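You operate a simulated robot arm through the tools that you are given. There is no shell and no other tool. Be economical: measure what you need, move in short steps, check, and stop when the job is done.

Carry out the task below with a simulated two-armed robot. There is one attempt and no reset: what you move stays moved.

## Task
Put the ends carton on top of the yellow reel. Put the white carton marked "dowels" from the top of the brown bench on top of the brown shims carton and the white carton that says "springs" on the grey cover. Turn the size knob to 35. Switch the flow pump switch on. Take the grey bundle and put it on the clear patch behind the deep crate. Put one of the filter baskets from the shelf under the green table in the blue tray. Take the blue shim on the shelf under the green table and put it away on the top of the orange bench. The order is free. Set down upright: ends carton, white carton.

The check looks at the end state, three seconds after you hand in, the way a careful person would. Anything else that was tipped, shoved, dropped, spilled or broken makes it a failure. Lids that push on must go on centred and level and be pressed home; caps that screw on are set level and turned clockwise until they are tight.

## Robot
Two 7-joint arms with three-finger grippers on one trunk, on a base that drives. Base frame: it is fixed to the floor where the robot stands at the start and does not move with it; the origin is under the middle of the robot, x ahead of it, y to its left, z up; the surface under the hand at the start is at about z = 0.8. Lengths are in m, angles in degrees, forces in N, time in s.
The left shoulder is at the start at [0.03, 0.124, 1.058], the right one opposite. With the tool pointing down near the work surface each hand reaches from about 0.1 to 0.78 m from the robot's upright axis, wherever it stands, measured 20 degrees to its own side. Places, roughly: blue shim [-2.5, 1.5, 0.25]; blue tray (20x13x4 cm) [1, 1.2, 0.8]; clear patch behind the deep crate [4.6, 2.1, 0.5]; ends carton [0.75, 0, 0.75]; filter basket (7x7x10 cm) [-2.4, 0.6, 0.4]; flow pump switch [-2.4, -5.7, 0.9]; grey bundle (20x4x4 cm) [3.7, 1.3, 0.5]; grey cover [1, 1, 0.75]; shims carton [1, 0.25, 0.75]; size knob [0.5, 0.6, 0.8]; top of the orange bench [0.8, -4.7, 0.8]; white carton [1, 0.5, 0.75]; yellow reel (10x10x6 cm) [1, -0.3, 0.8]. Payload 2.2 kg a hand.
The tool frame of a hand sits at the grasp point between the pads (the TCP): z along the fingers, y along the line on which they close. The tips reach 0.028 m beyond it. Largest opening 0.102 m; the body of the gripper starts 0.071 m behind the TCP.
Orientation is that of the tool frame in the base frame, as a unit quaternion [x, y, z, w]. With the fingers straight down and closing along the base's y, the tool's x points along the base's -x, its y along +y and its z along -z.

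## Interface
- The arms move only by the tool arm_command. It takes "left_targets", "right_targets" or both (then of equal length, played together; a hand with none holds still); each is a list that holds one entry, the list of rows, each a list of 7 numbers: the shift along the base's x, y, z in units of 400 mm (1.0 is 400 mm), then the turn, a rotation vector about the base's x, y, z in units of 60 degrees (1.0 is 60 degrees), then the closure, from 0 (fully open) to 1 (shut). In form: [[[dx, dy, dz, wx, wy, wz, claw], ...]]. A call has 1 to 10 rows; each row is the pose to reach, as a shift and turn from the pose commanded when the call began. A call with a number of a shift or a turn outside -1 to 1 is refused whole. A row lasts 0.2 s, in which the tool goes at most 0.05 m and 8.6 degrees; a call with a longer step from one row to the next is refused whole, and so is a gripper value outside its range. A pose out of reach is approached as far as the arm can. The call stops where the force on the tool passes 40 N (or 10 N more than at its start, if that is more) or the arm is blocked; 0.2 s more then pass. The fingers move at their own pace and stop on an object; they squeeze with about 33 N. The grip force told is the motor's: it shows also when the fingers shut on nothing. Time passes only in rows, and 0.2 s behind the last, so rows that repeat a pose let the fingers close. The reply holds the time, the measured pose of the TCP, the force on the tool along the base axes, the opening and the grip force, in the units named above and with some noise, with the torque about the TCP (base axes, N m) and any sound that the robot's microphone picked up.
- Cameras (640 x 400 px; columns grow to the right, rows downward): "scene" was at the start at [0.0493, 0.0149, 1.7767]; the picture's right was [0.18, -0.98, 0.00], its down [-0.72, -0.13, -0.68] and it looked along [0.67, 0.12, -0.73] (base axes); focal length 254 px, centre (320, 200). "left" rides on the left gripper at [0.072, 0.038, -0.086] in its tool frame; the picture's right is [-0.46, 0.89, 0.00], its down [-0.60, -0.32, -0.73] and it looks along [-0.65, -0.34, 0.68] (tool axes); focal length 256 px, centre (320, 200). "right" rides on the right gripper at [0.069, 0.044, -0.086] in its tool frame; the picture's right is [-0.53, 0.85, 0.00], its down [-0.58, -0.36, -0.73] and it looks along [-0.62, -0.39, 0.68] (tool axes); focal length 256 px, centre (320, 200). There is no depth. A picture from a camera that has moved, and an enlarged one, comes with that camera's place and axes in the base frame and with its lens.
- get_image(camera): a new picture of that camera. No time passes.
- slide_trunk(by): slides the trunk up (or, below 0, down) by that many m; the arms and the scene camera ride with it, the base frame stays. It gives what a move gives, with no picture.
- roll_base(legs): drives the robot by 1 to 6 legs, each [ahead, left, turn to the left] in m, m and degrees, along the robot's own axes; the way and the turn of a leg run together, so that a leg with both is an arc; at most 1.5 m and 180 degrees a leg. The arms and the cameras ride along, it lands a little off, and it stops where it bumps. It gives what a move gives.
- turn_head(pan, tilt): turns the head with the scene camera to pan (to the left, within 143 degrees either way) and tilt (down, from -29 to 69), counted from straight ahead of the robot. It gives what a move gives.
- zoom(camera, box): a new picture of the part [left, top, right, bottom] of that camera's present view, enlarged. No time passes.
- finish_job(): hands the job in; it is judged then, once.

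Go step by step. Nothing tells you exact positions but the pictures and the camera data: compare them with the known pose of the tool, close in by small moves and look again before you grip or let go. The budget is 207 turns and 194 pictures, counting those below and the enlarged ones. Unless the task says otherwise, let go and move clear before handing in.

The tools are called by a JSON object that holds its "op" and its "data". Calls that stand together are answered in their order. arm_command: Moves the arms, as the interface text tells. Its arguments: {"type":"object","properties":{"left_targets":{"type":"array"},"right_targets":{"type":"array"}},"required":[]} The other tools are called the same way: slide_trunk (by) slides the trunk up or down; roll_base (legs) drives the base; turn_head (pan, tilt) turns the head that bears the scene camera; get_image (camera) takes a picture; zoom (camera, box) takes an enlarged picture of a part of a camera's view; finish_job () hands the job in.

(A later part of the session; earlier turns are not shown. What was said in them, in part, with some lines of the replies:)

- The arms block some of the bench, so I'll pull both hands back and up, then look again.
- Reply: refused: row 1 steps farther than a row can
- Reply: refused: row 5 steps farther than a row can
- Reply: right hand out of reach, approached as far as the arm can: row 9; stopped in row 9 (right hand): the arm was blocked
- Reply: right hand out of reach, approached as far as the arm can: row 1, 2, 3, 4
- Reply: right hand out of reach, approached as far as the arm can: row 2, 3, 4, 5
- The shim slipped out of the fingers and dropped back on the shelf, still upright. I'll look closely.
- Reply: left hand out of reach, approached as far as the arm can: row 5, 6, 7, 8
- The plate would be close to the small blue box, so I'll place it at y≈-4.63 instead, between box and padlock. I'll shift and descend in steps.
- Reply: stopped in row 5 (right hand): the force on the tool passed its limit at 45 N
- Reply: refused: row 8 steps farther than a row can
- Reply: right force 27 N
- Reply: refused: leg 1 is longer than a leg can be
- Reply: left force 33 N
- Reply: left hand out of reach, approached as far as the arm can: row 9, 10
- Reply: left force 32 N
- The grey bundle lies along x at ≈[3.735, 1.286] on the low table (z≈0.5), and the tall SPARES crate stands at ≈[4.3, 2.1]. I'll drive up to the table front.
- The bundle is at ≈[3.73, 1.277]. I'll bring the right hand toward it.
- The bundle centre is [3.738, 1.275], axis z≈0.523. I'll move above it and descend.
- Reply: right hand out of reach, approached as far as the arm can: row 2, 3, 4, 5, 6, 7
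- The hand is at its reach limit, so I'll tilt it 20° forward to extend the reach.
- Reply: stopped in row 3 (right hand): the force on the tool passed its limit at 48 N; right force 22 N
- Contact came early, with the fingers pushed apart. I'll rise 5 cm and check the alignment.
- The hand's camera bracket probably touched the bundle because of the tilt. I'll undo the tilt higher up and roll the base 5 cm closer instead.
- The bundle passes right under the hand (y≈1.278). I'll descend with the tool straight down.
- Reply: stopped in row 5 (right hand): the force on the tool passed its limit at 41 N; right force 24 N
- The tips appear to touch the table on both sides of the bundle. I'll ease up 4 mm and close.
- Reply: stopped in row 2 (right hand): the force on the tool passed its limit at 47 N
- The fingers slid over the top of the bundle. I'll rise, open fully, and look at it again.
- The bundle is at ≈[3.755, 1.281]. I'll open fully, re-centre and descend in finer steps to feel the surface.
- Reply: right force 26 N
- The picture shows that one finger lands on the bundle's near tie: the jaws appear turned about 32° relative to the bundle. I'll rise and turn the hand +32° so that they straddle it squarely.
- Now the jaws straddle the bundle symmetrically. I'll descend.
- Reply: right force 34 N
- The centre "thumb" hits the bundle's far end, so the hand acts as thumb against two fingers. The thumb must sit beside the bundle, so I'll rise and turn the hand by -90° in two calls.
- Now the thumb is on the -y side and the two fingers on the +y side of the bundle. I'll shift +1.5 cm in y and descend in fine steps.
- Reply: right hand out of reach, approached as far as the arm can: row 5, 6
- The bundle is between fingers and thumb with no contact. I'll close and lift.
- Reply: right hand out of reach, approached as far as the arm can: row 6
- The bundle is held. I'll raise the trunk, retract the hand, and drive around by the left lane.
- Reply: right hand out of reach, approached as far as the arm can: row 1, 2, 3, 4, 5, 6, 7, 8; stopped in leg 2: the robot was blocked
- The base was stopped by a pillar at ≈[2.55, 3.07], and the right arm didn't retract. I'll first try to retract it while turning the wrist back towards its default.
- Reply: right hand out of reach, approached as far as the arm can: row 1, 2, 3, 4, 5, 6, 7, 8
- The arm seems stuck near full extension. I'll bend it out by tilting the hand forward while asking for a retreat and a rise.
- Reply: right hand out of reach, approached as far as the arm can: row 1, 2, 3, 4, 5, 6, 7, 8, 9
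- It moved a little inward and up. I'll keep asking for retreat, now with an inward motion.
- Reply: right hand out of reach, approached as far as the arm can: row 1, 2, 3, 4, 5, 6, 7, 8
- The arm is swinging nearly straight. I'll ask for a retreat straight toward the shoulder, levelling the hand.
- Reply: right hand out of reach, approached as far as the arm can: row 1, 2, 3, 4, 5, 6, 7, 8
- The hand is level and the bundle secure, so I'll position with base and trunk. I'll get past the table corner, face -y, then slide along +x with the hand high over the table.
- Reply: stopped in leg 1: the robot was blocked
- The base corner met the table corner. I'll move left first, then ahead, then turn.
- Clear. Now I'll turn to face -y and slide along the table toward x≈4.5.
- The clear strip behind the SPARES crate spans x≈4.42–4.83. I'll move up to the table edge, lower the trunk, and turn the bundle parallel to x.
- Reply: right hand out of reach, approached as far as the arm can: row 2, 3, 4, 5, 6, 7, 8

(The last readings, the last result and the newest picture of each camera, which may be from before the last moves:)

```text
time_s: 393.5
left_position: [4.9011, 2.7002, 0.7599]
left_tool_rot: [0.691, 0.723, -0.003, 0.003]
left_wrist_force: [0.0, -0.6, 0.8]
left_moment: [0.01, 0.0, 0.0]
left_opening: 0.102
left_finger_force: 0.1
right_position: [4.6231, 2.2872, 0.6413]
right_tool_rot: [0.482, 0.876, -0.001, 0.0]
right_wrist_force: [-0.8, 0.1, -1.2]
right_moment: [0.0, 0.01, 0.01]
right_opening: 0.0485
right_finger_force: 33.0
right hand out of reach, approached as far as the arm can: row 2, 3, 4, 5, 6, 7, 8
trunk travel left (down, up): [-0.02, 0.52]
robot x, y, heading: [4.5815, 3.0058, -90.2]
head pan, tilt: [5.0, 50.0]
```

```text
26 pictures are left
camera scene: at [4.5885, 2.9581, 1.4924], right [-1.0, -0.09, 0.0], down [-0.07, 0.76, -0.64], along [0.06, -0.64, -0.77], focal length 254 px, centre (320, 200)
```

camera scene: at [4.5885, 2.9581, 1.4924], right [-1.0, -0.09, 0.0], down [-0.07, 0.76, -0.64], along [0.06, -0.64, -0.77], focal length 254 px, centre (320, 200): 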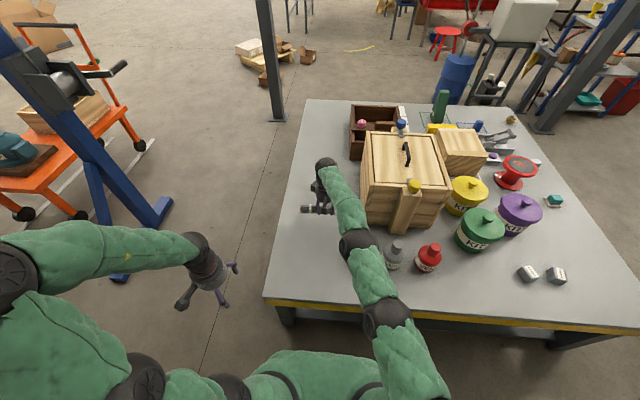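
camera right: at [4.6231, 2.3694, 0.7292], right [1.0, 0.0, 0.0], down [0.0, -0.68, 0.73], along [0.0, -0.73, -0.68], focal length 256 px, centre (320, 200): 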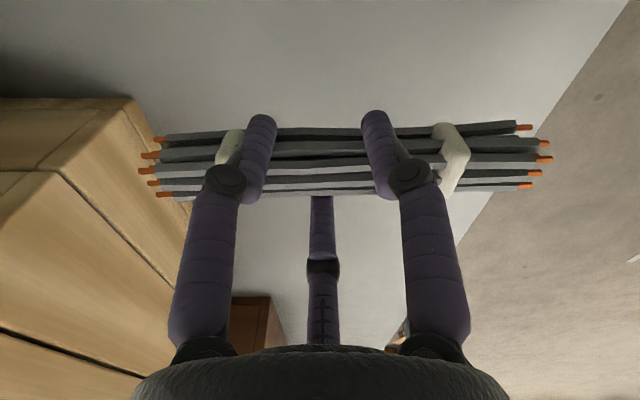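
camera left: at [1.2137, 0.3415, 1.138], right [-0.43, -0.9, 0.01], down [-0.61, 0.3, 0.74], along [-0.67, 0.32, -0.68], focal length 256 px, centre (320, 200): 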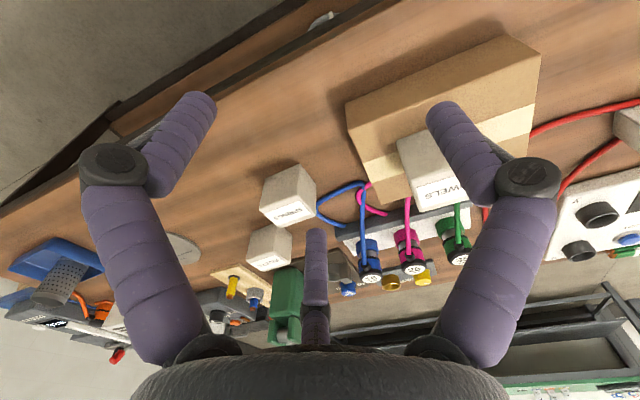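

The bundle lies parallel to x in the strip at y≈2.28. I'll go 3 cm nearer and tilt the hand 25° forward (about the bundle's own axis) to gain reach toward y≈2.15, lowering along the way.

{"op": "roll_base", "data": {"legs": [[0.03, 0, 0]]}}

{"op": "arm_command", "data": {"right_targets": [[[0, -0.06, -0.02, -0.1, 0, 0, 1], [0, -0.12, -0.05, -0.2, 0, 0, 1], [0, -0.18, -0.08, -0.3, 0, 0, 1], [0, -0.22, -0.11, -0.42, 0, 0, 1], [0, -0.26, -0.15, -0.42, 0, 0, 1], [0, -0.26, -0.18, -0.42, 0, 0, 1], [0, -0.26, -0.2, -0.42, 0, 0, 1]]]}}

{"op": "get_image", "data": {"camera": "right"}}

```text
time_s: 394.3
left_position: [4.9, 2.6709, 0.7593]
left_tool_rot: [0.691, 0.723, -0.004, 0.004]
left_wrist_force: [-0.3, 0.1, -0.5]
left_moment: [0.07, 0.04, -0.02]
left_opening: 0.102
left_finger_force: 0.1
right_position: [4.6227, 2.2581, 0.6411]
right_tool_rot: [0.482, 0.876, 0.0, 0.0]
right_wrist_force: [-0.6, -0.9, -1.1]
right_moment: [0.02, 0.0, 0.02]
right_opening: 0.0486
right_finger_force: 33.4
trunk travel left (down, up): [-0.02, 0.52]
robot x, y, heading: [4.5801, 2.9784, -90.2]
head pan, tilt: [5.0, 50.0]
```

```text
time_s: 395.9
left_position: [4.9011, 2.6698, 0.7603]
left_tool_rot: [0.691, 0.723, -0.003, 0.005]
left_wrist_force: [-0.5, -0.8, -0.2]
left_moment: [0.0, -0.01, 0.0]
left_opening: 0.102
left_finger_force: 0.0
right_position: [4.6212, 2.1769, 0.571]
right_tool_rot: [0.47, 0.855, -0.192, 0.105]
right_wrist_force: [0.3, -0.2, -1.7]
right_moment: [0.03, 0.0, 0.01]
right_opening: 0.0484
right_finger_force: 32.7
right hand out of reach, approached as far as the arm can: row 2, 3, 5, 6, 7
trunk travel left (down, up): [-0.02, 0.52]
robot x, y, heading: [4.5827, 2.9765, -89.7]
head pan, tilt: [5.0, 50.0]
```

```text
25 pictures are left
camera right: at [4.6214, 2.2867, 0.6157], right [1.0, 0.0, 0.0], down [0.0, -0.3, 0.95], along [0.0, -0.95, -0.3], focal length 256 px, centre (320, 200)
```

right: 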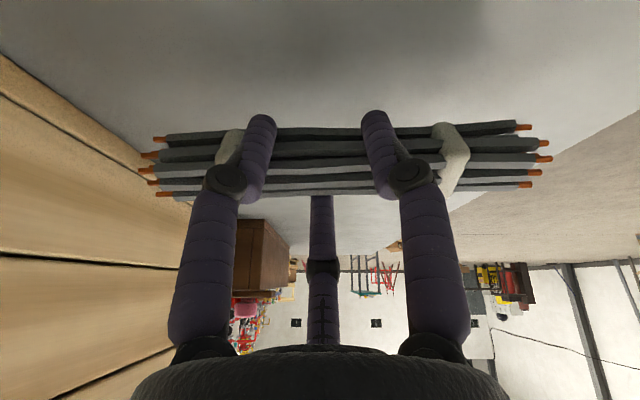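

The bundle is behind the crate at ≈[4.62, 2.165], about 3.5 cm above the table. I'll lower with the trunk, then in small arm steps.

{"op": "slide_trunk", "data": {"by": -0.02}}

{"op": "arm_command", "data": {"right_targets": [[[0, 0.01, -0.012, 0, 0, 0, 1], [0, 0.02, -0.025, 0, 0, 0, 1]]]}}

```text
time_s: 396.6
left_position: [4.9005, 2.6711, 0.7412]
left_tool_rot: [0.691, 0.722, -0.004, 0.003]
left_wrist_force: [0.0, -0.3, 0.2]
left_moment: [0.0, -0.02, -0.02]
left_opening: 0.1021
left_finger_force: 0.0
right_position: [4.6221, 2.1755, 0.5517]
right_tool_rot: [0.471, 0.855, -0.192, 0.104]
right_wrist_force: [-0.6, 0.3, -1.3]
right_moment: [0.03, -0.03, 0.01]
right_opening: 0.0487
right_finger_force: 33.4
trunk travel left (down, up): [0.0, 0.54]
robot x, y, heading: [4.5808, 2.9772, -89.9]
head pan, tilt: [5.0, 50.0]
```

```text
time_s: 397.2
left_position: [4.901, 2.6708, 0.74]
left_tool_rot: [0.691, 0.722, -0.003, 0.003]
left_wrist_force: [-0.7, 0.2, 0.6]
left_moment: [0.01, 0.0, -0.01]
left_opening: 0.1023
left_finger_force: 0.0
right_position: [4.6214, 2.1831, 0.5415]
right_tool_rot: [0.471, 0.854, -0.193, 0.105]
right_wrist_force: [-0.5, -0.1, -1.1]
right_moment: [0.06, -0.01, 0.01]
right_opening: 0.0485
right_finger_force: 32.9
trunk travel left (down, up): [0.0, 0.54]
robot x, y, heading: [4.5796, 2.9776, -90.2]
head pan, tilt: [5.0, 50.0]
```

{"op": "arm_command", "data": {"right_targets": [[[0, 0, -0.008, 0, 0, 0, 1], [0, 0, -0.016, 0, 0, 0, 1]]]}}

{"op": "get_image", "data": {"camera": "right"}}

```text
time_s: 397.8
left_position: [4.9014, 2.6709, 0.7407]
left_tool_rot: [0.691, 0.723, -0.004, 0.004]
left_wrist_force: [0.1, 0.0, 0.6]
left_moment: [0.0, -0.01, 0.02]
left_opening: 0.102
left_finger_force: 0.0
right_position: [4.6209, 2.1832, 0.5393]
right_tool_rot: [0.471, 0.854, -0.194, 0.107]
right_wrist_force: [-3.4, 3.4, 11.8]
right_moment: [0.08, -1.34, 0.31]
right_opening: 0.0485
right_finger_force: 33.2
trunk travel left (down, up): [0.0, 0.54]
robot x, y, heading: [4.582, 2.9741, -90.1]
head pan, tilt: [5.0, 50.0]
```

```text
24 pictures are left
camera right: at [4.6217, 2.2936, 0.5824], right [1.0, 0.0, 0.0], down [0.0, -0.3, 0.95], along [0.0, -0.95, -0.3], focal length 256 px, centre (320, 200)
```

right: 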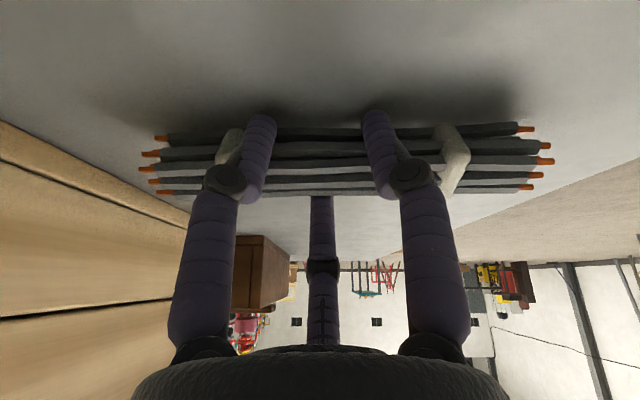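

Light contact. I'll open and withdraw back-up along the tool axis, then raise with the trunk.

{"op": "arm_command", "data": {"right_targets": [[[0, 0, 0, 0, 0, 0, 0.4], [0, 0, 0, 0, 0, 0, 0], [0, 0, 0, 0, 0, 0, 0], [0, 0.03, 0.08, 0, 0, 0, 0], [0, 0.06, 0.16, 0, 0, 0, 0], [0, 0.1, 0.25, 0, 0, 0, 0]]]}}

{"op": "slide_trunk", "data": {"by": 0.3}}

{"op": "get_image", "data": {"camera": "right"}}

```text
time_s: 399.2
left_position: [4.9017, 2.6709, 0.7401]
left_tool_rot: [0.691, 0.723, -0.004, 0.003]
left_wrist_force: [0.6, 0.1, 0.4]
left_moment: [0.0, 0.02, -0.01]
left_opening: 0.1019
left_finger_force: 0.0
right_position: [4.6209, 2.2253, 0.635]
right_tool_rot: [0.47, 0.856, -0.191, 0.104]
right_wrist_force: [-0.1, -0.4, -1.6]
right_moment: [-0.05, -0.02, 0.03]
right_opening: 0.102
right_finger_force: 0.1
trunk travel left (down, up): [0.0, 0.54]
robot x, y, heading: [4.582, 2.9756, -89.5]
head pan, tilt: [5.0, 50.0]
```

```text
time_s: 402.2
left_position: [4.9013, 2.67, 1.0411]
left_tool_rot: [0.691, 0.723, -0.004, 0.003]
left_wrist_force: [0.1, 0.0, -0.5]
left_moment: [-0.03, -0.01, 0.0]
left_opening: 0.1021
left_finger_force: 0.0
right_position: [4.6203, 2.2248, 0.935]
right_tool_rot: [0.471, 0.855, -0.192, 0.104]
right_wrist_force: [-0.1, -0.7, 0.7]
right_moment: [-0.01, 0.03, 0.0]
right_opening: 0.1019
right_finger_force: 0.0
trunk travel left (down, up): [-0.3, 0.24]
robot x, y, heading: [4.5798, 2.9742, -89.9]
head pan, tilt: [5.0, 50.0]
```

```text
23 pictures are left
camera right: at [4.6205, 2.3351, 0.9797], right [1.0, 0.0, 0.0], down [0.0, -0.31, 0.95], along [0.0, -0.95, -0.31], focal length 256 px, centre (320, 200)
```

right: 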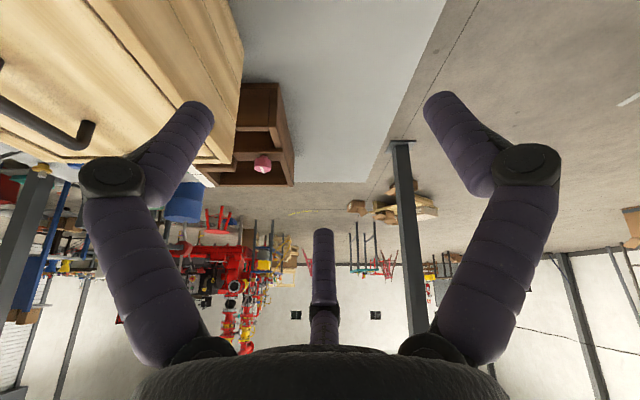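

Released. I'll retract and straighten the arm, then check the bundle from the scene camera.

{"op": "arm_command", "data": {"right_targets": [[[0, 0.08, 0.05, 0.06, 0, -0.1, 0], [0, 0.16, 0.1, 0.12, 0, -0.2, 0], [0, 0.25, 0.15, 0.18, 0, -0.3, 0], [-0.02, 0.35, 0.18, 0.24, 0, -0.4, 0], [-0.04, 0.45, 0.2, 0.3, 0, -0.5, 0], [-0.08, 0.55, 0.2, 0.36, 0, -0.6, 0], [-0.14, 0.65, 0.2, 0.42, 0, -0.6, 0], [-0.2, 0.74, 0.2, 0.42, 0, -0.6, 0], [-0.27, 0.82, 0.2, 0.42, 0, -0.6, 0], [-0.34, 0.9, 0.2, 0.42, 0, -0.6, 0]]]}}

{"op": "zoom", "data": {"camera": "scene", "box": [240, 80, 480, 320]}}

```text
time_s: 404.4
left_position: [4.9005, 2.6717, 1.0405]
left_tool_rot: [0.691, 0.723, -0.003, 0.004]
left_wrist_force: [0.0, 0.6, -0.5]
left_moment: [-0.03, 0.01, -0.01]
left_opening: 0.1021
left_finger_force: 0.1
right_position: [4.4839, 2.5855, 1.0153]
right_tool_rot: [0.721, 0.69, -0.027, -0.063]
right_wrist_force: [-0.7, 0.8, 0.1]
right_moment: [-0.04, 0.0, 0.02]
right_opening: 0.1022
right_finger_force: 0.1
trunk travel left (down, up): [-0.3, 0.24]
robot x, y, heading: [4.5822, 2.9734, -89.9]
head pan, tilt: [5.0, 50.0]
```

```text
1.67 times, centred on (360, 200) of scene
camera zoom: at [4.5871, 2.9309, 1.7725], right [-1.0, -0.09, 0.0], down [-0.07, 0.76, -0.64], along [0.06, -0.64, -0.77], focal length 424 px, centre (253, 200)
```

zoom: 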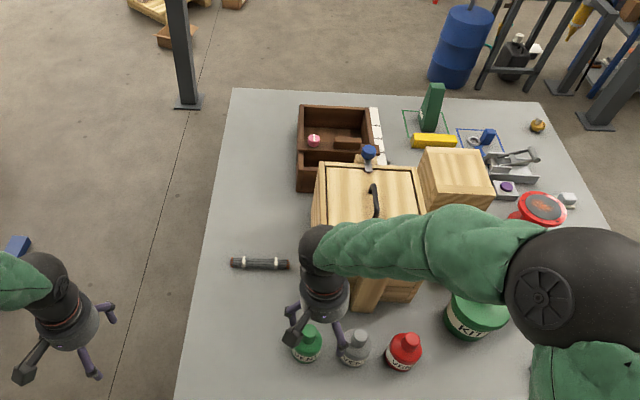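

The bundle lies behind the SPARES crate at [4.635, 2.168]. Last is the ENDS carton. I'll drive back to the bench's rear side.

{"op": "roll_base", "data": {"legs": [[-0.08, -1.2, 0], [0.2, -0.45, 0], [1.25, 0, 0], [0, -0.85, 0], [0, 0, -90], [0.4, 0, 0]]}}

```text
time_s: 428.8
left_position: [1.4098, 1.2563, 1.04]
left_tool_rot: [0.999, 0.038, -0.006, 0.0]
left_wrist_force: [0.1, -0.5, -0.1]
left_moment: [0.05, -0.03, -0.04]
left_opening: 0.1018
left_finger_force: 0.1
right_position: [1.3121, 1.6695, 1.014]
right_tool_rot: [0.998, -0.007, 0.025, -0.064]
right_wrist_force: [-0.2, -0.4, -1.0]
right_moment: [0.01, 0.02, 0.02]
right_opening: 0.1021
right_finger_force: 0.1
trunk travel left (down, up): [-0.3, 0.24]
robot x, y, heading: [1.7053, 1.5857, -178.2]
head pan, tilt: [5.0, 50.0]
```

{"op": "roll_base", "data": {"legs": [[0.17, 0, -1.8], [0, 0.85, 0], [0.06, 0.12, 0]]}}

{"op": "turn_head", "data": {"pan": 50, "tilt": 50}}

{"op": "get_image", "data": {"camera": "scene"}}

```text
time_s: 435.2
left_position: [1.1681, 0.2948, 1.04]
left_tool_rot: [1.0, 0.024, -0.005, 0.0]
left_wrist_force: [-0.2, -1.5, -0.6]
left_moment: [0.01, 0.0, 0.0]
left_opening: 0.102
left_finger_force: 0.1
right_position: [1.0812, 0.7123, 1.0156]
right_tool_rot: [0.997, -0.021, 0.026, -0.064]
right_wrist_force: [-0.9, -0.7, 0.5]
right_moment: [0.0, -0.02, -0.02]
right_opening: 0.1019
right_finger_force: 0.0
trunk travel left (down, up): [-0.3, 0.24]
robot x, y, heading: [1.4718, 0.6171, -179.9]
head pan, tilt: [5.0, 50.0]
```

```text
time_s: 436.4
left_position: [1.1684, 0.296, 1.0416]
left_tool_rot: [1.0, 0.023, -0.005, 0.0]
left_wrist_force: [-0.2, 0.5, 0.0]
left_moment: [0.02, -0.04, 0.02]
left_opening: 0.1019
left_finger_force: 0.0
right_position: [1.0813, 0.7123, 1.0152]
right_tool_rot: [0.997, -0.022, 0.027, -0.064]
right_wrist_force: [0.0, -0.3, 0.2]
right_moment: [0.0, 0.0, 0.01]
right_opening: 0.1021
right_finger_force: 0.0
trunk travel left (down, up): [-0.3, 0.24]
robot x, y, heading: [1.4773, 0.6209, -180.0]
head pan, tilt: [50.0, 50.0]
```

```text
21 pictures are left
camera scene: at [1.4538, 0.5586, 1.7724], right [-0.77, 0.64, 0.0], down [0.49, 0.59, -0.64], along [-0.41, -0.49, -0.77], focal length 254 px, centre (320, 200)
```

scene: 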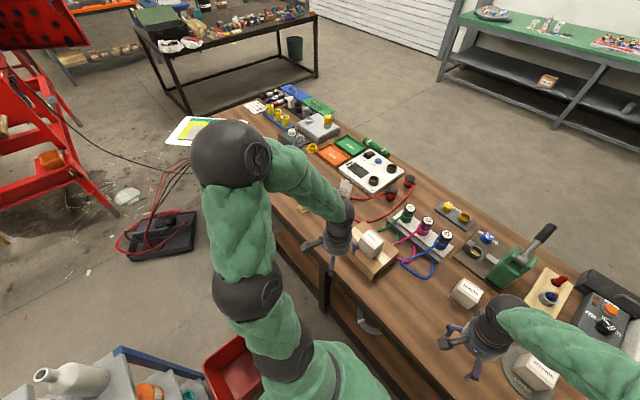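

The reel at ≈[1.0, -0.253] is only within reach of the left arm with a tilted hand, so I'll pick ENDS with the same 25° tilt. I'll close in slightly with the base and bring the left hand above the carton.

{"op": "roll_base", "data": {"legs": [[0.035, 0.045, 0]]}}

{"op": "arm_command", "data": {"left_targets": [[[-0.08, -0.07, 0.05, -0.04, 0.023, 0, 0], [-0.16, -0.14, 0.08, -0.08, 0.046, 0, 0], [-0.24, -0.21, 0.08, -0.12, 0.07, 0, 0], [-0.32, -0.28, 0.08, -0.16, 0.093, 0, 0], [-0.4, -0.35, 0.06, -0.2, 0.116, 0, 0], [-0.48, -0.42, 0.04, -0.24, 0.14, 0, 0], [-0.56, -0.49, 0.0, -0.28, 0.163, 0, 0], [-0.63, -0.56, -0.04, -0.32, 0.187, 0, 0], [-0.695, -0.62, -0.1, -0.36, 0.21, 0, 0]]]}}

{"op": "get_image", "data": {"camera": "left"}}

{"op": "zoom", "data": {"camera": "scene", "box": [200, 100, 440, 260]}}

```text
time_s: 437.3
left_position: [1.1323, 0.2509, 1.0395]
left_tool_rot: [1.0, 0.023, -0.004, -0.001]
left_wrist_force: [-0.7, 0.0, -0.1]
left_moment: [0.03, -0.05, -0.02]
left_opening: 0.1016
left_finger_force: 0.0
right_position: [1.046, 0.6654, 1.0132]
right_tool_rot: [0.997, -0.022, 0.027, -0.064]
right_wrist_force: [0.7, -0.4, -0.1]
right_moment: [0.09, 0.02, -0.01]
right_opening: 0.1021
right_finger_force: 0.1
trunk travel left (down, up): [-0.3, 0.24]
robot x, y, heading: [1.4346, 0.5734, -180.0]
head pan, tilt: [50.0, 50.0]
```

```text
time_s: 439.3
left_position: [0.8556, 0.0025, 1.0006]
left_tool_rot: [0.975, 0.022, -0.118, 0.186]
left_wrist_force: [-0.5, 0.4, 0.5]
left_moment: [0.0, -0.03, -0.06]
left_opening: 0.102
left_finger_force: 0.0
right_position: [1.0456, 0.6668, 1.0142]
right_tool_rot: [0.997, -0.021, 0.027, -0.065]
right_wrist_force: [-0.7, 1.2, -0.3]
right_moment: [0.02, -0.01, 0.01]
right_opening: 0.1019
right_finger_force: 0.0
trunk travel left (down, up): [-0.3, 0.24]
robot x, y, heading: [1.441, 0.5718, -180.1]
head pan, tilt: [50.0, 50.0]
```

```text
20 pictures are left
camera left: at [0.9485, -0.0016, 1.0754], right [-0.38, -0.82, 0.43], down [-0.45, 0.56, 0.69], along [-0.81, 0.07, -0.58], focal length 256 px, centre (320, 200)
```

left: 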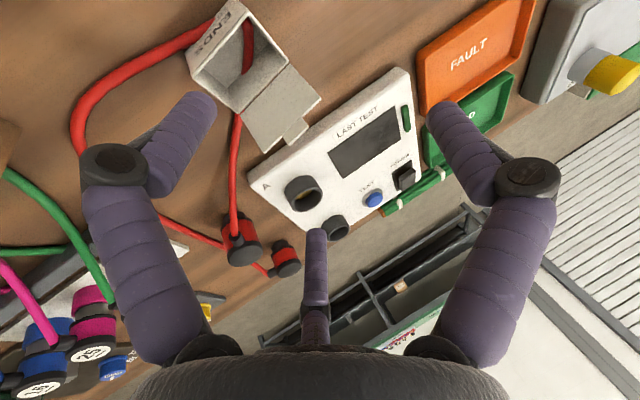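

```text
2.50 times, centred on (320, 180) of scene
camera zoom: at [1.417, 0.5123, 1.7723], right [-0.77, 0.64, 0.0], down [0.49, 0.59, -0.64], along [-0.41, -0.49, -0.77], focal length 636 px, centre (320, 250)
```

zoom: 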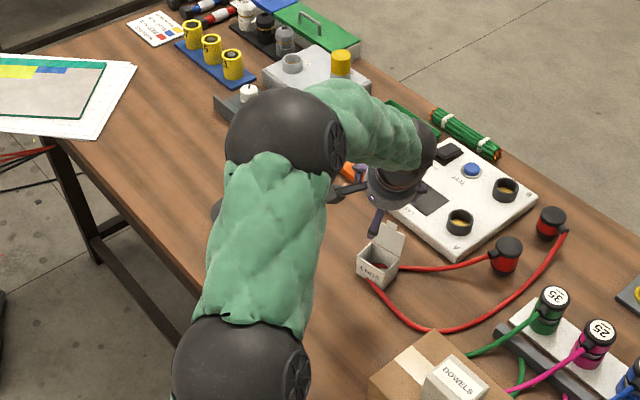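

ENDS is a ~6 cm square open carton centred at [0.853, 0.003], with its flap open toward -x. I'll descend part way and check.

{"op": "arm_command", "data": {"left_targets": [[[0, 0.01, -0.1, 0, 0, 0, 0], [0, 0.019, -0.2, 0, 0, 0, 0], [0, 0.019, -0.3, 0, 0, 0, 0], [0, 0.019, -0.36, 0, 0, 0, 0]]]}}

{"op": "get_image", "data": {"camera": "left"}}

{"op": "zoom", "data": {"camera": "scene", "box": [280, 150, 400, 230]}}

```text
time_s: 440.3
left_position: [0.8555, 0.0122, 0.8552]
left_tool_rot: [0.975, 0.022, -0.119, 0.185]
left_wrist_force: [0.1, 0.4, 0.4]
left_moment: [0.02, -0.04, 0.01]
left_opening: 0.1019
left_finger_force: 0.1
right_position: [1.0468, 0.6672, 1.0138]
right_tool_rot: [0.997, -0.021, 0.026, -0.064]
right_wrist_force: [-0.9, 0.1, 0.2]
right_moment: [0.03, 0.02, -0.02]
right_opening: 0.1021
right_finger_force: 0.1
trunk travel left (down, up): [-0.3, 0.24]
robot x, y, heading: [1.4366, 0.5734, -179.6]
head pan, tilt: [50.0, 50.0]
```

```text
18 pictures are left
camera left: at [0.9488, 0.0086, 0.9298], right [-0.38, -0.82, 0.43], down [-0.45, 0.56, 0.69], along [-0.81, 0.07, -0.58], focal length 256 px, centre (320, 200)
```

left: 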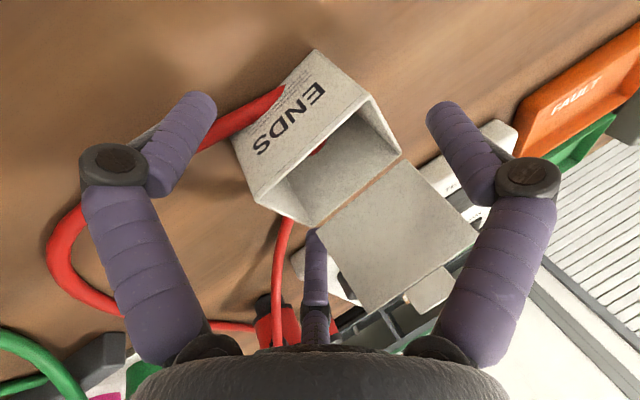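

```text
5.00 times, centred on (340, 190) of scene
camera zoom: at [1.4184, 0.5134, 1.7724], right [-0.77, 0.64, 0.0], down [0.49, 0.59, -0.64], along [-0.41, -0.49, -0.77], focal length 1272 px, centre (220, 250)
```

zoom: 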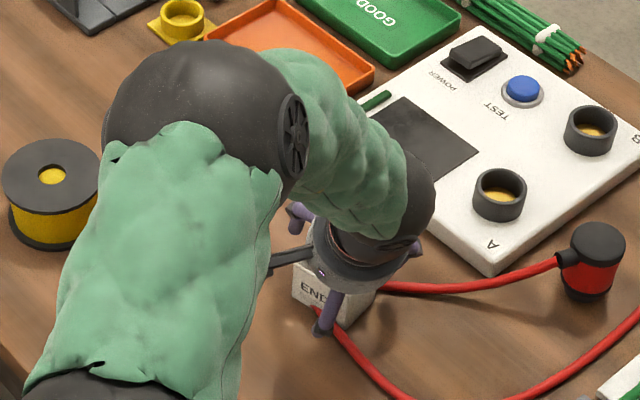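

The carton is well between the fingers. I'll go down 2.5 cm more, close, and lift slightly.

{"op": "arm_command", "data": {"left_targets": [[[0, 0, -0.04, 0, 0, 0, 0], [0, 0, -0.062, 0, 0, 0, 0], [0, 0, -0.062, 0, 0, 0, 1], [0, 0, -0.062, 0, 0, 0, 1], [0, 0, -0.062, 0, 0, 0, 1], [0, 0, -0.03, 0, 0, 0, 1], [0, 0, 0.02, 0, 0, 0, 1]]]}}

{"op": "get_image", "data": {"camera": "left"}}

```text
time_s: 441.1
left_position: [0.8552, 0.0099, 0.8415]
left_tool_rot: [0.974, 0.026, -0.122, 0.19]
left_wrist_force: [17.5, 18.9, 48.9]
left_moment: [1.44, -2.14, 0.51]
left_opening: 0.0819
left_finger_force: 32.9
right_position: [1.0498, 0.6712, 1.0152]
right_tool_rot: [0.997, -0.022, 0.025, -0.062]
right_wrist_force: [-0.4, -0.7, -0.2]
right_moment: [0.02, -0.03, 0.02]
right_opening: 0.102
right_finger_force: 0.1
trunk travel left (down, up): [-0.3, 0.24]
robot x, y, heading: [1.4386, 0.5737, -179.7]
head pan, tilt: [50.0, 50.0]
stopped in row 3 (left hand): the force on the tool passed its limit at 52 N (the readings are from after the stop); the commanded pose is now the measured one
```

```text
16 pictures are left
camera left: at [0.9494, 0.0075, 0.915], right [-0.37, -0.82, 0.44], down [-0.45, 0.57, 0.69], along [-0.82, 0.06, -0.58], focal length 256 px, centre (320, 200)
```

left: 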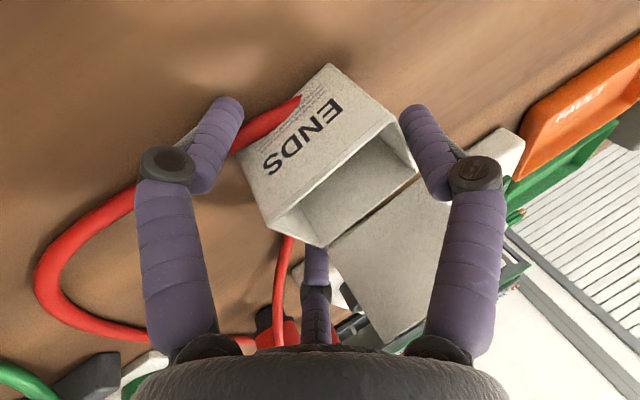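

The lower finger tip reached the bench because of the tilt. I'll raise 1.3 cm and close there.

{"op": "arm_command", "data": {"left_targets": [[[0, 0, 0.02, 0, 0, 0, 0.2], [0, 0, 0.033, 0, 0, 0, 0.2], [0, 0, 0.033, 0, 0, 0, 1], [0, 0, 0.033, 0, 0, 0, 1], [0, 0, 0.033, 0, 0, 0, 1], [0, 0, 0.06, 0, 0, 0, 1], [0, 0, 0.1, 0, 0, 0, 1]]]}}

{"op": "get_image", "data": {"camera": "left"}}

```text
time_s: 442.7
left_position: [0.8564, 0.009, 0.872]
left_tool_rot: [0.975, 0.023, -0.118, 0.186]
left_wrist_force: [-0.1, 0.3, -1.5]
left_moment: [-0.01, -0.01, 0.01]
left_opening: 0.0836
left_finger_force: 32.6
right_position: [1.0477, 0.6682, 1.0142]
right_tool_rot: [0.997, -0.021, 0.026, -0.064]
right_wrist_force: [0.4, 0.1, 0.3]
right_moment: [0.03, 0.02, 0.02]
right_opening: 0.1023
right_finger_force: 0.1
trunk travel left (down, up): [-0.3, 0.24]
robot x, y, heading: [1.4368, 0.5717, -179.7]
head pan, tilt: [50.0, 50.0]
```

```text
15 pictures are left
camera left: at [0.9493, 0.0064, 0.9476], right [-0.37, -0.82, 0.43], down [-0.45, 0.56, 0.69], along [-0.81, 0.06, -0.58], focal length 256 px, centre (320, 200)
```

left: 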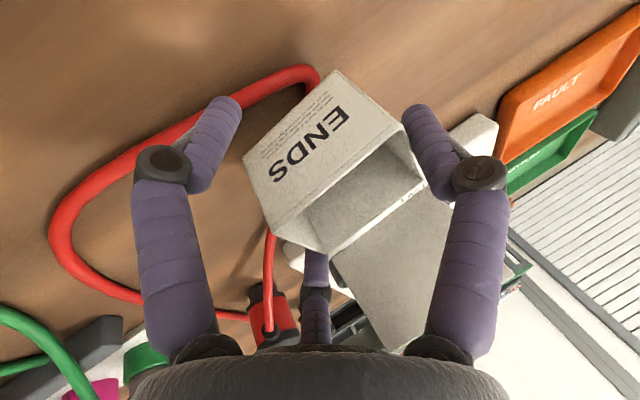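

ENDS is lifted, and the red lead stays on the bench. I'll raise it and carry it above the reel ([0.996, -0.250]).

{"op": "arm_command", "data": {"left_targets": [[[0, 0, 0.12, 0, 0, 0, 1], [0, 0, 0.24, 0, 0, 0, 1], [0.05, -0.08, 0.3, 0, 0, 0, 1], [0.1, -0.16, 0.32, 0, 0, 0, 1], [0.15, -0.24, 0.32, 0, 0, 0, 1], [0.2, -0.33, 0.32, 0, 0, 0, 1], [0.26, -0.42, 0.32, 0, 0, 0, 1], [0.32, -0.51, 0.32, 0, 0, 0, 1], [0.372, -0.605, 0.32, 0, 0, 0, 1]]]}}

{"op": "get_image", "data": {"camera": "left"}}

{"op": "zoom", "data": {"camera": "scene", "box": [200, 140, 360, 260]}}

```text
time_s: 444.7
left_position: [1.0094, -0.1024, 0.9606]
left_tool_rot: [0.975, 0.024, -0.119, 0.186]
left_wrist_force: [0.0, -0.7, -1.7]
left_moment: [0.0, 0.0, -0.02]
left_opening: 0.0836
left_finger_force: 33.1
left hand out of reach, approached as far as the arm can: row 4, 5, 6, 7, 8, 9
right_position: [1.0479, 0.6665, 1.0161]
right_tool_rot: [0.997, -0.021, 0.026, -0.064]
right_wrist_force: [0.2, -0.9, -0.2]
right_moment: [0.02, 0.0, 0.04]
right_opening: 0.1022
right_finger_force: 0.1
trunk travel left (down, up): [-0.3, 0.24]
robot x, y, heading: [1.4421, 0.5701, -179.9]
head pan, tilt: [50.0, 50.0]
```

```text
14 pictures are left
camera left: at [1.1023, -0.1055, 1.0351], right [-0.37, -0.82, 0.43], down [-0.45, 0.56, 0.69], along [-0.81, 0.06, -0.58], focal length 256 px, centre (320, 200)
```

left: 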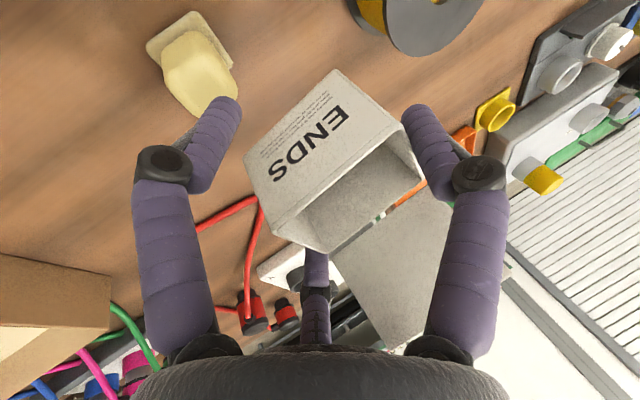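

```text
3.33 times, centred on (280, 200) of scene
camera zoom: at [1.4203, 0.5127, 1.7724], right [-0.77, 0.64, 0.0], down [0.49, 0.59, -0.64], along [-0.41, -0.49, -0.77], focal length 848 px, centre (453, 200)
```

zoom: 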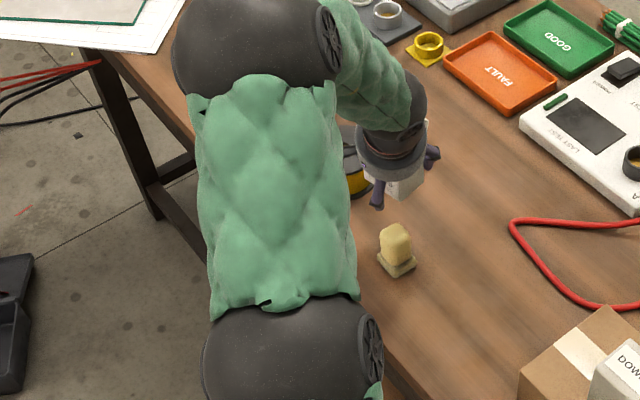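

The arm stops short at y≈-0.10 with this wrist yaw. I'll raise the trunk 5 cm to level wrist and shoulder, then turn the hand about the vertical (carton stays upright) while moving on.

{"op": "slide_trunk", "data": {"by": 0.05}}

{"op": "arm_command", "data": {"left_targets": [[[0, -0.04, -0.03, 0, 0, 0.1, 1], [0, -0.08, -0.06, 0, 0, 0.2, 1], [0, -0.14, -0.08, 0, 0, 0.3, 1], [0, -0.2, -0.09, 0, 0, 0.4, 1], [0, -0.26, -0.1, 0, 0, 0.4, 1], [0, -0.31, -0.1, 0, 0, 0.4, 1]]]}}

```text
time_s: 445.6
left_position: [1.0077, -0.1023, 1.0096]
left_tool_rot: [0.975, 0.023, -0.118, 0.186]
left_wrist_force: [0.1, 0.1, -0.4]
left_moment: [0.0, -0.03, 0.02]
left_opening: 0.0833
left_finger_force: 32.9
right_position: [1.0464, 0.6681, 1.0652]
right_tool_rot: [0.997, -0.021, 0.026, -0.063]
right_wrist_force: [0.1, -0.2, -0.6]
right_moment: [-0.01, 0.0, -0.01]
right_opening: 0.102
right_finger_force: 0.1
trunk travel left (down, up): [-0.35, 0.19]
robot x, y, heading: [1.4371, 0.5715, -179.9]
head pan, tilt: [50.0, 50.0]
```

```text
time_s: 447.0
left_position: [1.009, -0.2161, 0.9682]
left_tool_rot: [0.949, 0.225, -0.077, 0.207]
left_wrist_force: [-0.3, -0.6, -0.8]
left_moment: [-0.01, -0.02, 0.01]
left_opening: 0.083
left_finger_force: 33.0
left hand out of reach, approached as far as the arm can: row 6
right_position: [1.0478, 0.6676, 1.0645]
right_tool_rot: [0.997, -0.021, 0.026, -0.064]
right_wrist_force: [-0.6, 0.1, -0.2]
right_moment: [0.02, -0.04, -0.02]
right_opening: 0.1021
right_finger_force: 0.1
trunk travel left (down, up): [-0.35, 0.19]
robot x, y, heading: [1.4386, 0.5719, -179.8]
head pan, tilt: [50.0, 50.0]
```

Now it reaches. I'll nudge a little further toward the reel centre, lower to just above it, and check.

{"op": "arm_command", "data": {"left_targets": [[[-0.01, -0.02, -0.03, 0, 0, 0.06, 1], [-0.02, -0.045, -0.06, 0, 0, 0.12, 1], [-0.025, -0.06, -0.075, 0, 0, 0.16, 1]]]}}

{"op": "get_image", "data": {"camera": "left"}}

{"op": "zoom", "data": {"camera": "scene", "box": [200, 140, 360, 260]}}

```text
time_s: 447.8
left_position: [0.9989, -0.2392, 0.9398]
left_tool_rot: [0.927, 0.305, -0.059, 0.212]
left_wrist_force: [-0.5, 0.6, -1.5]
left_moment: [0.0, 0.0, -0.04]
left_opening: 0.0827
left_finger_force: 33.0
right_position: [1.0468, 0.668, 1.0651]
right_tool_rot: [0.997, -0.021, 0.026, -0.064]
right_wrist_force: [0.6, -0.4, 1.1]
right_moment: [0.02, 0.0, 0.02]
right_opening: 0.1022
right_finger_force: 0.0
trunk travel left (down, up): [-0.35, 0.19]
robot x, y, heading: [1.4376, 0.5721, -179.9]
head pan, tilt: [50.0, 50.0]
```

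```text
12 pictures are left
camera left: at [1.0782, -0.1911, 1.0147], right [0.15, -0.89, 0.43], down [-0.69, 0.22, 0.69], along [-0.71, -0.4, -0.58], focal length 256 px, centre (320, 200)
```

left: 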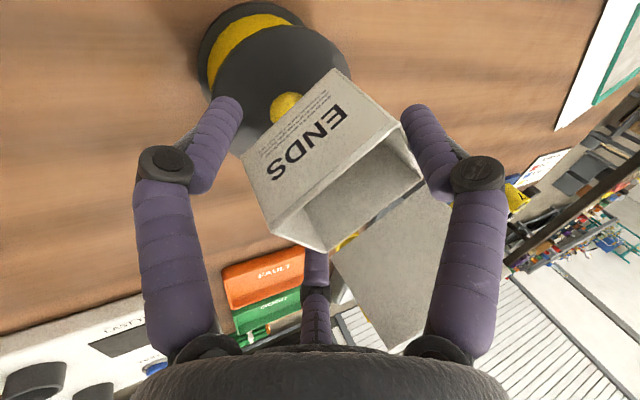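

```text
3.33 times, centred on (280, 200) of scene
camera zoom: at [1.4185, 0.5129, 1.8224], right [-0.77, 0.64, 0.0], down [0.49, 0.59, -0.64], along [-0.41, -0.49, -0.77], focal length 848 px, centre (453, 200)
```

zoom: 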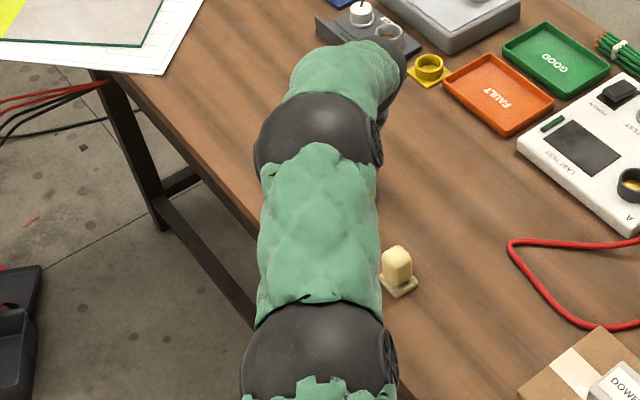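

The carton is about 1 cm off the reel centre and 2.5 cm above it. I'll lower in steps.

{"op": "arm_command", "data": {"left_targets": [[[-0.015, -0.015, -0.025, 0, 0, 0, 1], [-0.015, -0.015, -0.045, 0, 0, 0, 1]]]}}

{"op": "arm_command", "data": {"left_targets": [[[0, 0, -0.01, 0, 0, 0, 1]]]}}

```text
time_s: 448.4
left_position: [0.9931, -0.2461, 0.9223]
left_tool_rot: [0.927, 0.304, -0.059, 0.212]
left_wrist_force: [0.4, 0.4, -1.5]
left_moment: [0.0, 0.01, 0.0]
left_opening: 0.0828
left_finger_force: 32.7
right_position: [1.047, 0.6687, 1.0653]
right_tool_rot: [0.997, -0.021, 0.026, -0.063]
right_wrist_force: [-0.3, -0.4, 0.2]
right_moment: [-0.03, 0.03, 0.01]
right_opening: 0.102
right_finger_force: 0.0
trunk travel left (down, up): [-0.35, 0.19]
robot x, y, heading: [1.4358, 0.5728, -179.9]
head pan, tilt: [50.0, 50.0]
```

```text
time_s: 448.8
left_position: [0.9934, -0.247, 0.9167]
left_tool_rot: [0.927, 0.304, -0.06, 0.213]
left_wrist_force: [0.7, -0.3, -1.4]
left_moment: [0.03, 0.01, -0.02]
left_opening: 0.0826
left_finger_force: 33.0
right_position: [1.0476, 0.6688, 1.0643]
right_tool_rot: [0.997, -0.022, 0.025, -0.065]
right_wrist_force: [0.2, 0.3, 0.2]
right_moment: [0.01, -0.01, -0.04]
right_opening: 0.102
right_finger_force: 0.2
trunk travel left (down, up): [-0.35, 0.19]
robot x, y, heading: [1.4382, 0.5723, -179.7]
head pan, tilt: [50.0, 50.0]
```

{"op": "arm_command", "data": {"left_targets": [[[0, 0, -0.01, 0, 0, 0, 1]]]}}

{"op": "arm_command", "data": {"left_targets": [[[0, 0, -0.01, 0, 0, 0, 1]]]}}

{"op": "get_image", "data": {"camera": "left"}}

```text
time_s: 449.2
left_position: [0.9933, -0.2459, 0.9145]
left_tool_rot: [0.927, 0.305, -0.058, 0.213]
left_wrist_force: [-0.9, 0.2, -1.0]
left_moment: [0.01, -0.03, -0.01]
left_opening: 0.082
left_finger_force: 33.0
right_position: [1.0465, 0.6679, 1.0646]
right_tool_rot: [0.997, -0.021, 0.026, -0.065]
right_wrist_force: [0.2, -0.1, -0.6]
right_moment: [0.0, 0.01, -0.02]
right_opening: 0.1021
right_finger_force: 0.1
trunk travel left (down, up): [-0.35, 0.19]
robot x, y, heading: [1.4397, 0.5707, -180.0]
head pan, tilt: [50.0, 50.0]
```

```text
time_s: 449.6
left_position: [0.9921, -0.2463, 0.9116]
left_tool_rot: [0.926, 0.305, -0.058, 0.213]
left_wrist_force: [-0.2, 1.3, -0.9]
left_moment: [0.03, -0.01, 0.03]
left_opening: 0.0822
left_finger_force: 33.0
right_position: [1.0461, 0.6681, 1.0651]
right_tool_rot: [0.997, -0.021, 0.026, -0.064]
right_wrist_force: [0.8, -0.8, 0.3]
right_moment: [-0.01, 0.02, 0.01]
right_opening: 0.1021
right_finger_force: 0.0
trunk travel left (down, up): [-0.35, 0.19]
robot x, y, heading: [1.4335, 0.5725, -180.2]
head pan, tilt: [50.0, 50.0]
```

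```text
10 pictures are left
camera left: at [1.0721, -0.1968, 0.9849], right [0.15, -0.89, 0.43], down [-0.69, 0.22, 0.69], along [-0.71, -0.4, -0.58], focal length 256 px, centre (320, 200)
```

left: 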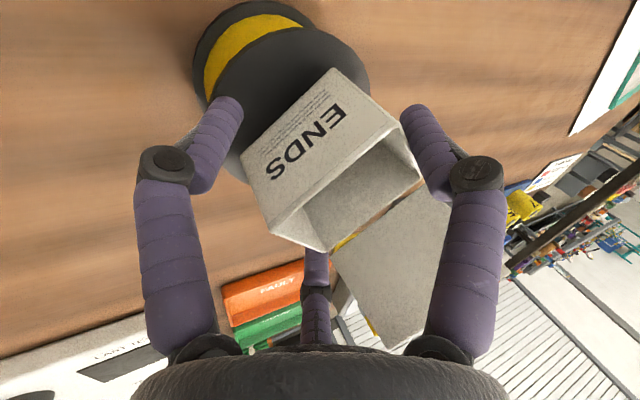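

Aligned with the reel centre. I'll continue lowering to contact.

{"op": "arm_command", "data": {"left_targets": [[[0, 0, -0.01, 0, 0, 0, 1], [0, 0, -0.02, 0, 0, 0, 1]]]}}

{"op": "arm_command", "data": {"left_targets": [[[0, 0, -0.01, 0, 0, 0, 1]]]}}

```text
time_s: 450.2
left_position: [0.9916, -0.246, 0.902]
left_tool_rot: [0.927, 0.304, -0.059, 0.213]
left_wrist_force: [0.4, 0.2, -0.8]
left_moment: [0.03, 0.0, 0.0]
left_opening: 0.0821
left_finger_force: 33.5
right_position: [1.0472, 0.668, 1.0644]
right_tool_rot: [0.997, -0.021, 0.026, -0.064]
right_wrist_force: [0.4, 0.2, 0.3]
right_moment: [0.0, -0.01, 0.02]
right_opening: 0.102
right_finger_force: 0.2
trunk travel left (down, up): [-0.35, 0.19]
robot x, y, heading: [1.4383, 0.5715, -180.1]
head pan, tilt: [50.0, 50.0]
```

```text
time_s: 450.6
left_position: [0.993, -0.2466, 0.9003]
left_tool_rot: [0.927, 0.303, -0.061, 0.213]
left_wrist_force: [1.3, 1.9, 4.4]
left_moment: [0.34, -0.13, 0.01]
left_opening: 0.0795
left_finger_force: 33.1
right_position: [1.0482, 0.6691, 1.0654]
right_tool_rot: [0.997, -0.021, 0.027, -0.064]
right_wrist_force: [-0.5, -0.3, -0.1]
right_moment: [0.01, -0.01, 0.02]
right_opening: 0.1022
right_finger_force: 0.0
trunk travel left (down, up): [-0.35, 0.19]
robot x, y, heading: [1.4403, 0.5705, -180.1]
head pan, tilt: [50.0, 50.0]
```

First contact. I'll press a few mm more to seat it, then look.

{"op": "arm_command", "data": {"left_targets": [[[0, 0, -0.01, 0, 0, 0, 1]]]}}

{"op": "get_image", "data": {"camera": "left"}}

```text
time_s: 451.0
left_position: [0.9926, -0.2468, 0.9008]
left_tool_rot: [0.926, 0.306, -0.061, 0.215]
left_wrist_force: [4.3, 8.7, 21.1]
left_moment: [0.98, -0.24, 0.1]
left_opening: 0.0798
left_finger_force: 33.2
right_position: [1.0491, 0.6701, 1.066]
right_tool_rot: [0.998, -0.021, 0.025, -0.062]
right_wrist_force: [0.9, 0.8, 0.7]
right_moment: [0.01, -0.02, 0.01]
right_opening: 0.1023
right_finger_force: 0.0
trunk travel left (down, up): [-0.35, 0.19]
robot x, y, heading: [1.4392, 0.5736, -179.8]
head pan, tilt: [50.0, 50.0]
```

```text
9 pictures are left
camera left: at [1.0723, -0.1964, 0.9746], right [0.15, -0.89, 0.43], down [-0.69, 0.22, 0.69], along [-0.71, -0.4, -0.58], focal length 256 px, centre (320, 200)
```

left: 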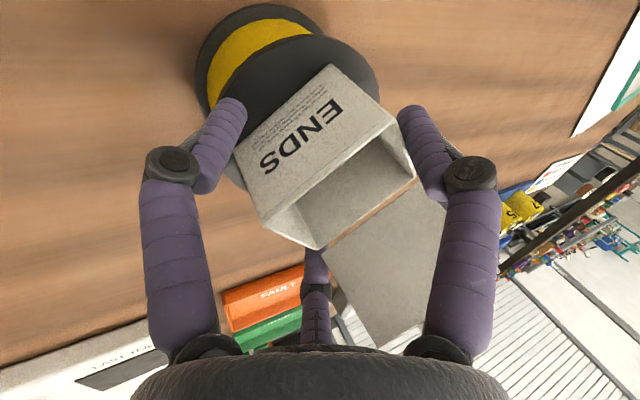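

The carton sits within 1.5 cm of the reel's centre. I'll ease up slightly, open, and withdraw along the tool axis.

{"op": "arm_command", "data": {"left_targets": [[[0, 0, 0.01, 0, 0, 0, 1], [0, 0, 0.01, 0, 0, 0, 0.4], [0, 0, 0.01, 0, 0, 0, 0], [0, 0, 0.01, 0, 0, 0, 0], [0, 0.035, 0.08, 0, 0, 0, 0], [0, 0.07, 0.15, 0, 0, 0, 0], [0, 0.11, 0.23, 0, 0, 0, 0], [0, 0.16, 0.32, 0, 0, 0, 0]]]}}

{"op": "get_image", "data": {"camera": "left"}}

```text
time_s: 452.8
left_position: [0.9936, -0.1811, 1.0225]
left_tool_rot: [0.926, 0.305, -0.059, 0.213]
left_wrist_force: [-0.8, 1.2, -0.5]
left_moment: [-0.06, -0.01, -0.05]
left_opening: 0.1019
left_finger_force: 0.0
right_position: [1.0479, 0.6697, 1.0643]
right_tool_rot: [0.997, -0.021, 0.025, -0.063]
right_wrist_force: [-0.5, -1.0, 0.7]
right_moment: [0.03, -0.02, -0.03]
right_opening: 0.1019
right_finger_force: 0.1
trunk travel left (down, up): [-0.35, 0.19]
robot x, y, heading: [1.4432, 0.5724, -180.0]
head pan, tilt: [50.0, 50.0]
```

```text
8 pictures are left
camera left: at [1.0729, -0.1321, 1.0968], right [0.15, -0.89, 0.43], down [-0.69, 0.22, 0.69], along [-0.71, -0.4, -0.58], focal length 256 px, centre (320, 200)
```

left: 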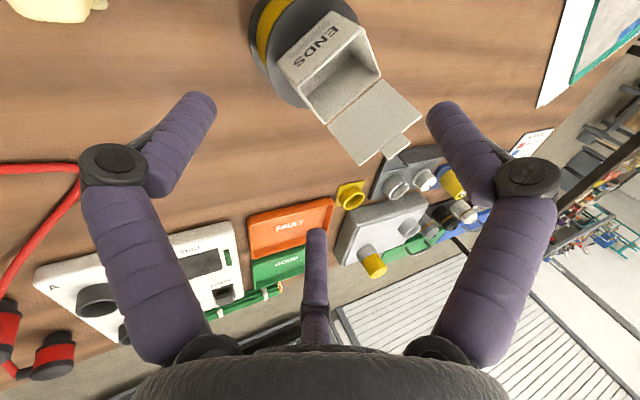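

ENDS stands on the reel. I'll retract both hands and do a final check of the bench.

{"op": "arm_command", "data": {"left_targets": [[[0.02, 0.08, 0.06, 0.03, 0, -0.1, 0], [0.05, 0.17, 0.1, 0.06, 0, -0.2, 0], [0.1, 0.26, 0.1, 0.1, 0, -0.3, 0], [0.16, 0.35, 0.1, 0.15, 0, -0.4, 0], [0.23, 0.44, 0.1, 0.2, 0, -0.5, 0], [0.3, 0.53, 0.1, 0.25, 0, -0.56, 0], [0.37, 0.62, 0.1, 0.3, 0, -0.56, 0], [0.44, 0.7, 0.1, 0.3, 0, -0.56, 0]]], "right_targets": [[[0.05, 0, 0.03, 0, 0, 0, 0], [0.1, 0, 0.06, 0, 0, 0, 0], [0.15, 0, 0.08, 0, 0, 0, 0], [0.2, 0, 0.1, 0, 0, 0, 0], [0.25, 0, 0.1, 0, 0, 0, 0], [0.3, 0, 0.1, 0, 0, 0, 0], [0.3, 0, 0.1, 0, 0, 0, 0], [0.3, 0, 0.1, 0, 0, 0, 0]]]}}

{"op": "turn_head", "data": {"pan": 35, "tilt": 45}}

{"op": "get_image", "data": {"camera": "scene"}}

```text
time_s: 454.6
left_position: [1.1742, 0.1165, 1.0401]
left_tool_rot: [0.996, 0.029, -0.072, 0.044]
left_wrist_force: [0.9, 1.5, -0.1]
left_moment: [-0.06, 0.06, 0.04]
left_opening: 0.1019
left_finger_force: 0.1
left hand out of reach, approached as far as the arm can: row 4, 5, 6, 7, 8
right_position: [1.1686, 0.6693, 1.1058]
right_tool_rot: [0.997, -0.021, 0.025, -0.063]
right_wrist_force: [0.5, 0.5, 0.0]
right_moment: [-0.07, 0.06, 0.04]
right_opening: 0.102
right_finger_force: 0.0
trunk travel left (down, up): [-0.35, 0.19]
robot x, y, heading: [1.4388, 0.5686, -180.0]
head pan, tilt: [50.0, 50.0]
```

```text
time_s: 455.4
left_position: [1.1732, 0.1144, 1.0375]
left_tool_rot: [0.996, 0.031, -0.07, 0.043]
left_wrist_force: [0.8, -0.1, 0.1]
left_moment: [0.01, 0.0, 0.01]
left_opening: 0.102
left_finger_force: 0.0
right_position: [1.1665, 0.6676, 1.104]
right_tool_rot: [0.997, -0.022, 0.025, -0.064]
right_wrist_force: [-0.3, 0.6, -0.4]
right_moment: [0.0, -0.04, -0.01]
right_opening: 0.102
right_finger_force: 0.0
trunk travel left (down, up): [-0.35, 0.19]
robot x, y, heading: [1.4382, 0.5708, -179.8]
head pan, tilt: [35.0, 45.0]
```

```text
7 pictures are left
camera scene: at [1.4012, 0.5252, 1.8293], right [-0.58, 0.82, 0.0], down [0.58, 0.41, -0.71], along [-0.58, -0.41, -0.71], focal length 254 px, centre (320, 200)
```

scene: 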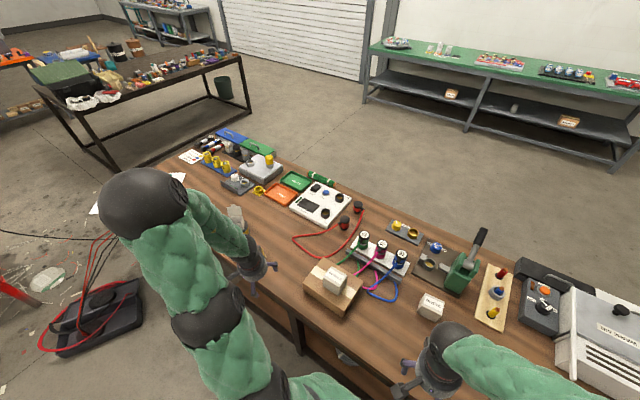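

{"op": "zoom", "data": {"camera": "scene", "box": [200, 170, 360, 290]}}

{"op": "turn_head", "data": {"pan": -25, "tilt": 55}}

{"op": "get_image", "data": {"camera": "scene"}}

```text
3.33 times, centred on (280, 230) of scene
camera zoom: at [1.4012, 0.5252, 1.8293], right [-0.58, 0.82, 0.0], down [0.58, 0.41, -0.71], along [-0.58, -0.41, -0.71], focal length 848 px, centre (453, 100)
```

zoom: 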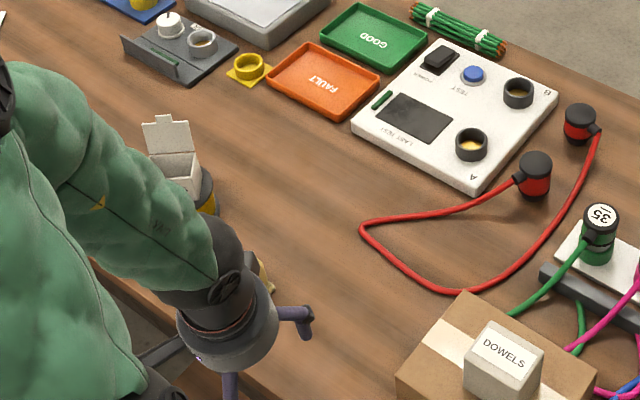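

```text
time_s: 456.6
left_position: [1.1738, 0.1145, 1.0378]
left_tool_rot: [0.996, 0.03, -0.07, 0.043]
left_wrist_force: [-0.1, 0.3, -0.1]
left_moment: [0.02, -0.01, -0.03]
left_opening: 0.1021
left_finger_force: 0.0
right_position: [1.1669, 0.669, 1.1041]
right_tool_rot: [0.997, -0.021, 0.026, -0.064]
right_wrist_force: [-0.8, -0.1, -1.5]
right_moment: [0.03, -0.04, -0.03]
right_opening: 0.102
right_finger_force: 0.0
trunk travel left (down, up): [-0.35, 0.19]
robot x, y, heading: [1.4402, 0.5682, -179.9]
head pan, tilt: [-25.0, 55.0]
```

```text
5 pictures are left
camera scene: at [1.4031, 0.6031, 1.8159], right [0.42, 0.91, 0.0], down [0.74, -0.34, -0.57], along [-0.52, 0.24, -0.82], focal length 254 px, centre (320, 200)
```

scene: 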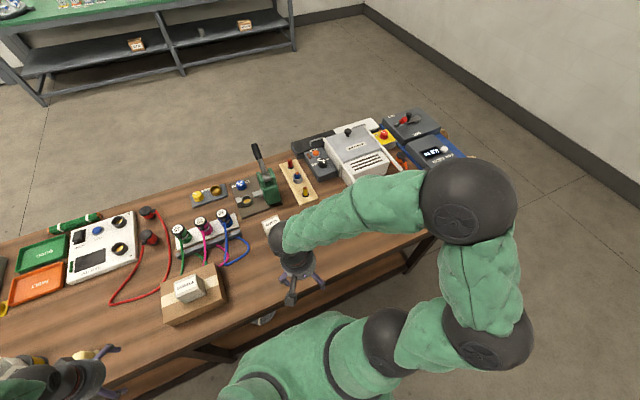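

All the items are in place: ENDS upright on the reel, DOWELS on the shims carton, SPRINGS on the cover, the basket in the tray. The hands are empty and clear of everything, so I'll hand in.

{"op": "finish_job", "data": {}}

```text
The job is handed in.
```

I did every step and handed the job in, but three parts did not go cleanly and two landing spots were judgement calls.

| Task | End state I saw |
|---|---|
| ENDS carton | Upright on the yellow reel, about 1 cm off its centre |
| DOWELS carton | Upright on the shims carton |
| SPRINGS carton | Upright on the grey cover |
| Size knob | At 35 |
| Flow pump switch | On, green light lit |
| Grey bundle | Behind the SPARES crate, about 7 cm from the given spot |
| Filter basket | Upright in the blue tray, towards one end |
| Blue shim | On the orange bench, about 3 cm from the west edge |

- **Shim dropped:** it slipped from the fingers once and fell a short way back onto its shelf, still upright. I gripped it again and placed it.
- **Base bumps:** the base was stopped twice, most likely by a pillar and by the corner of the low table. I saw nothing move.
- **Bundle:** I pressed the hand onto it several times before getting a good grip, and it shifted a little on the table.
- **Deep crate:** I took this to be the SPARES crate, because its position matched the given patch; nothing was labelled "deep".
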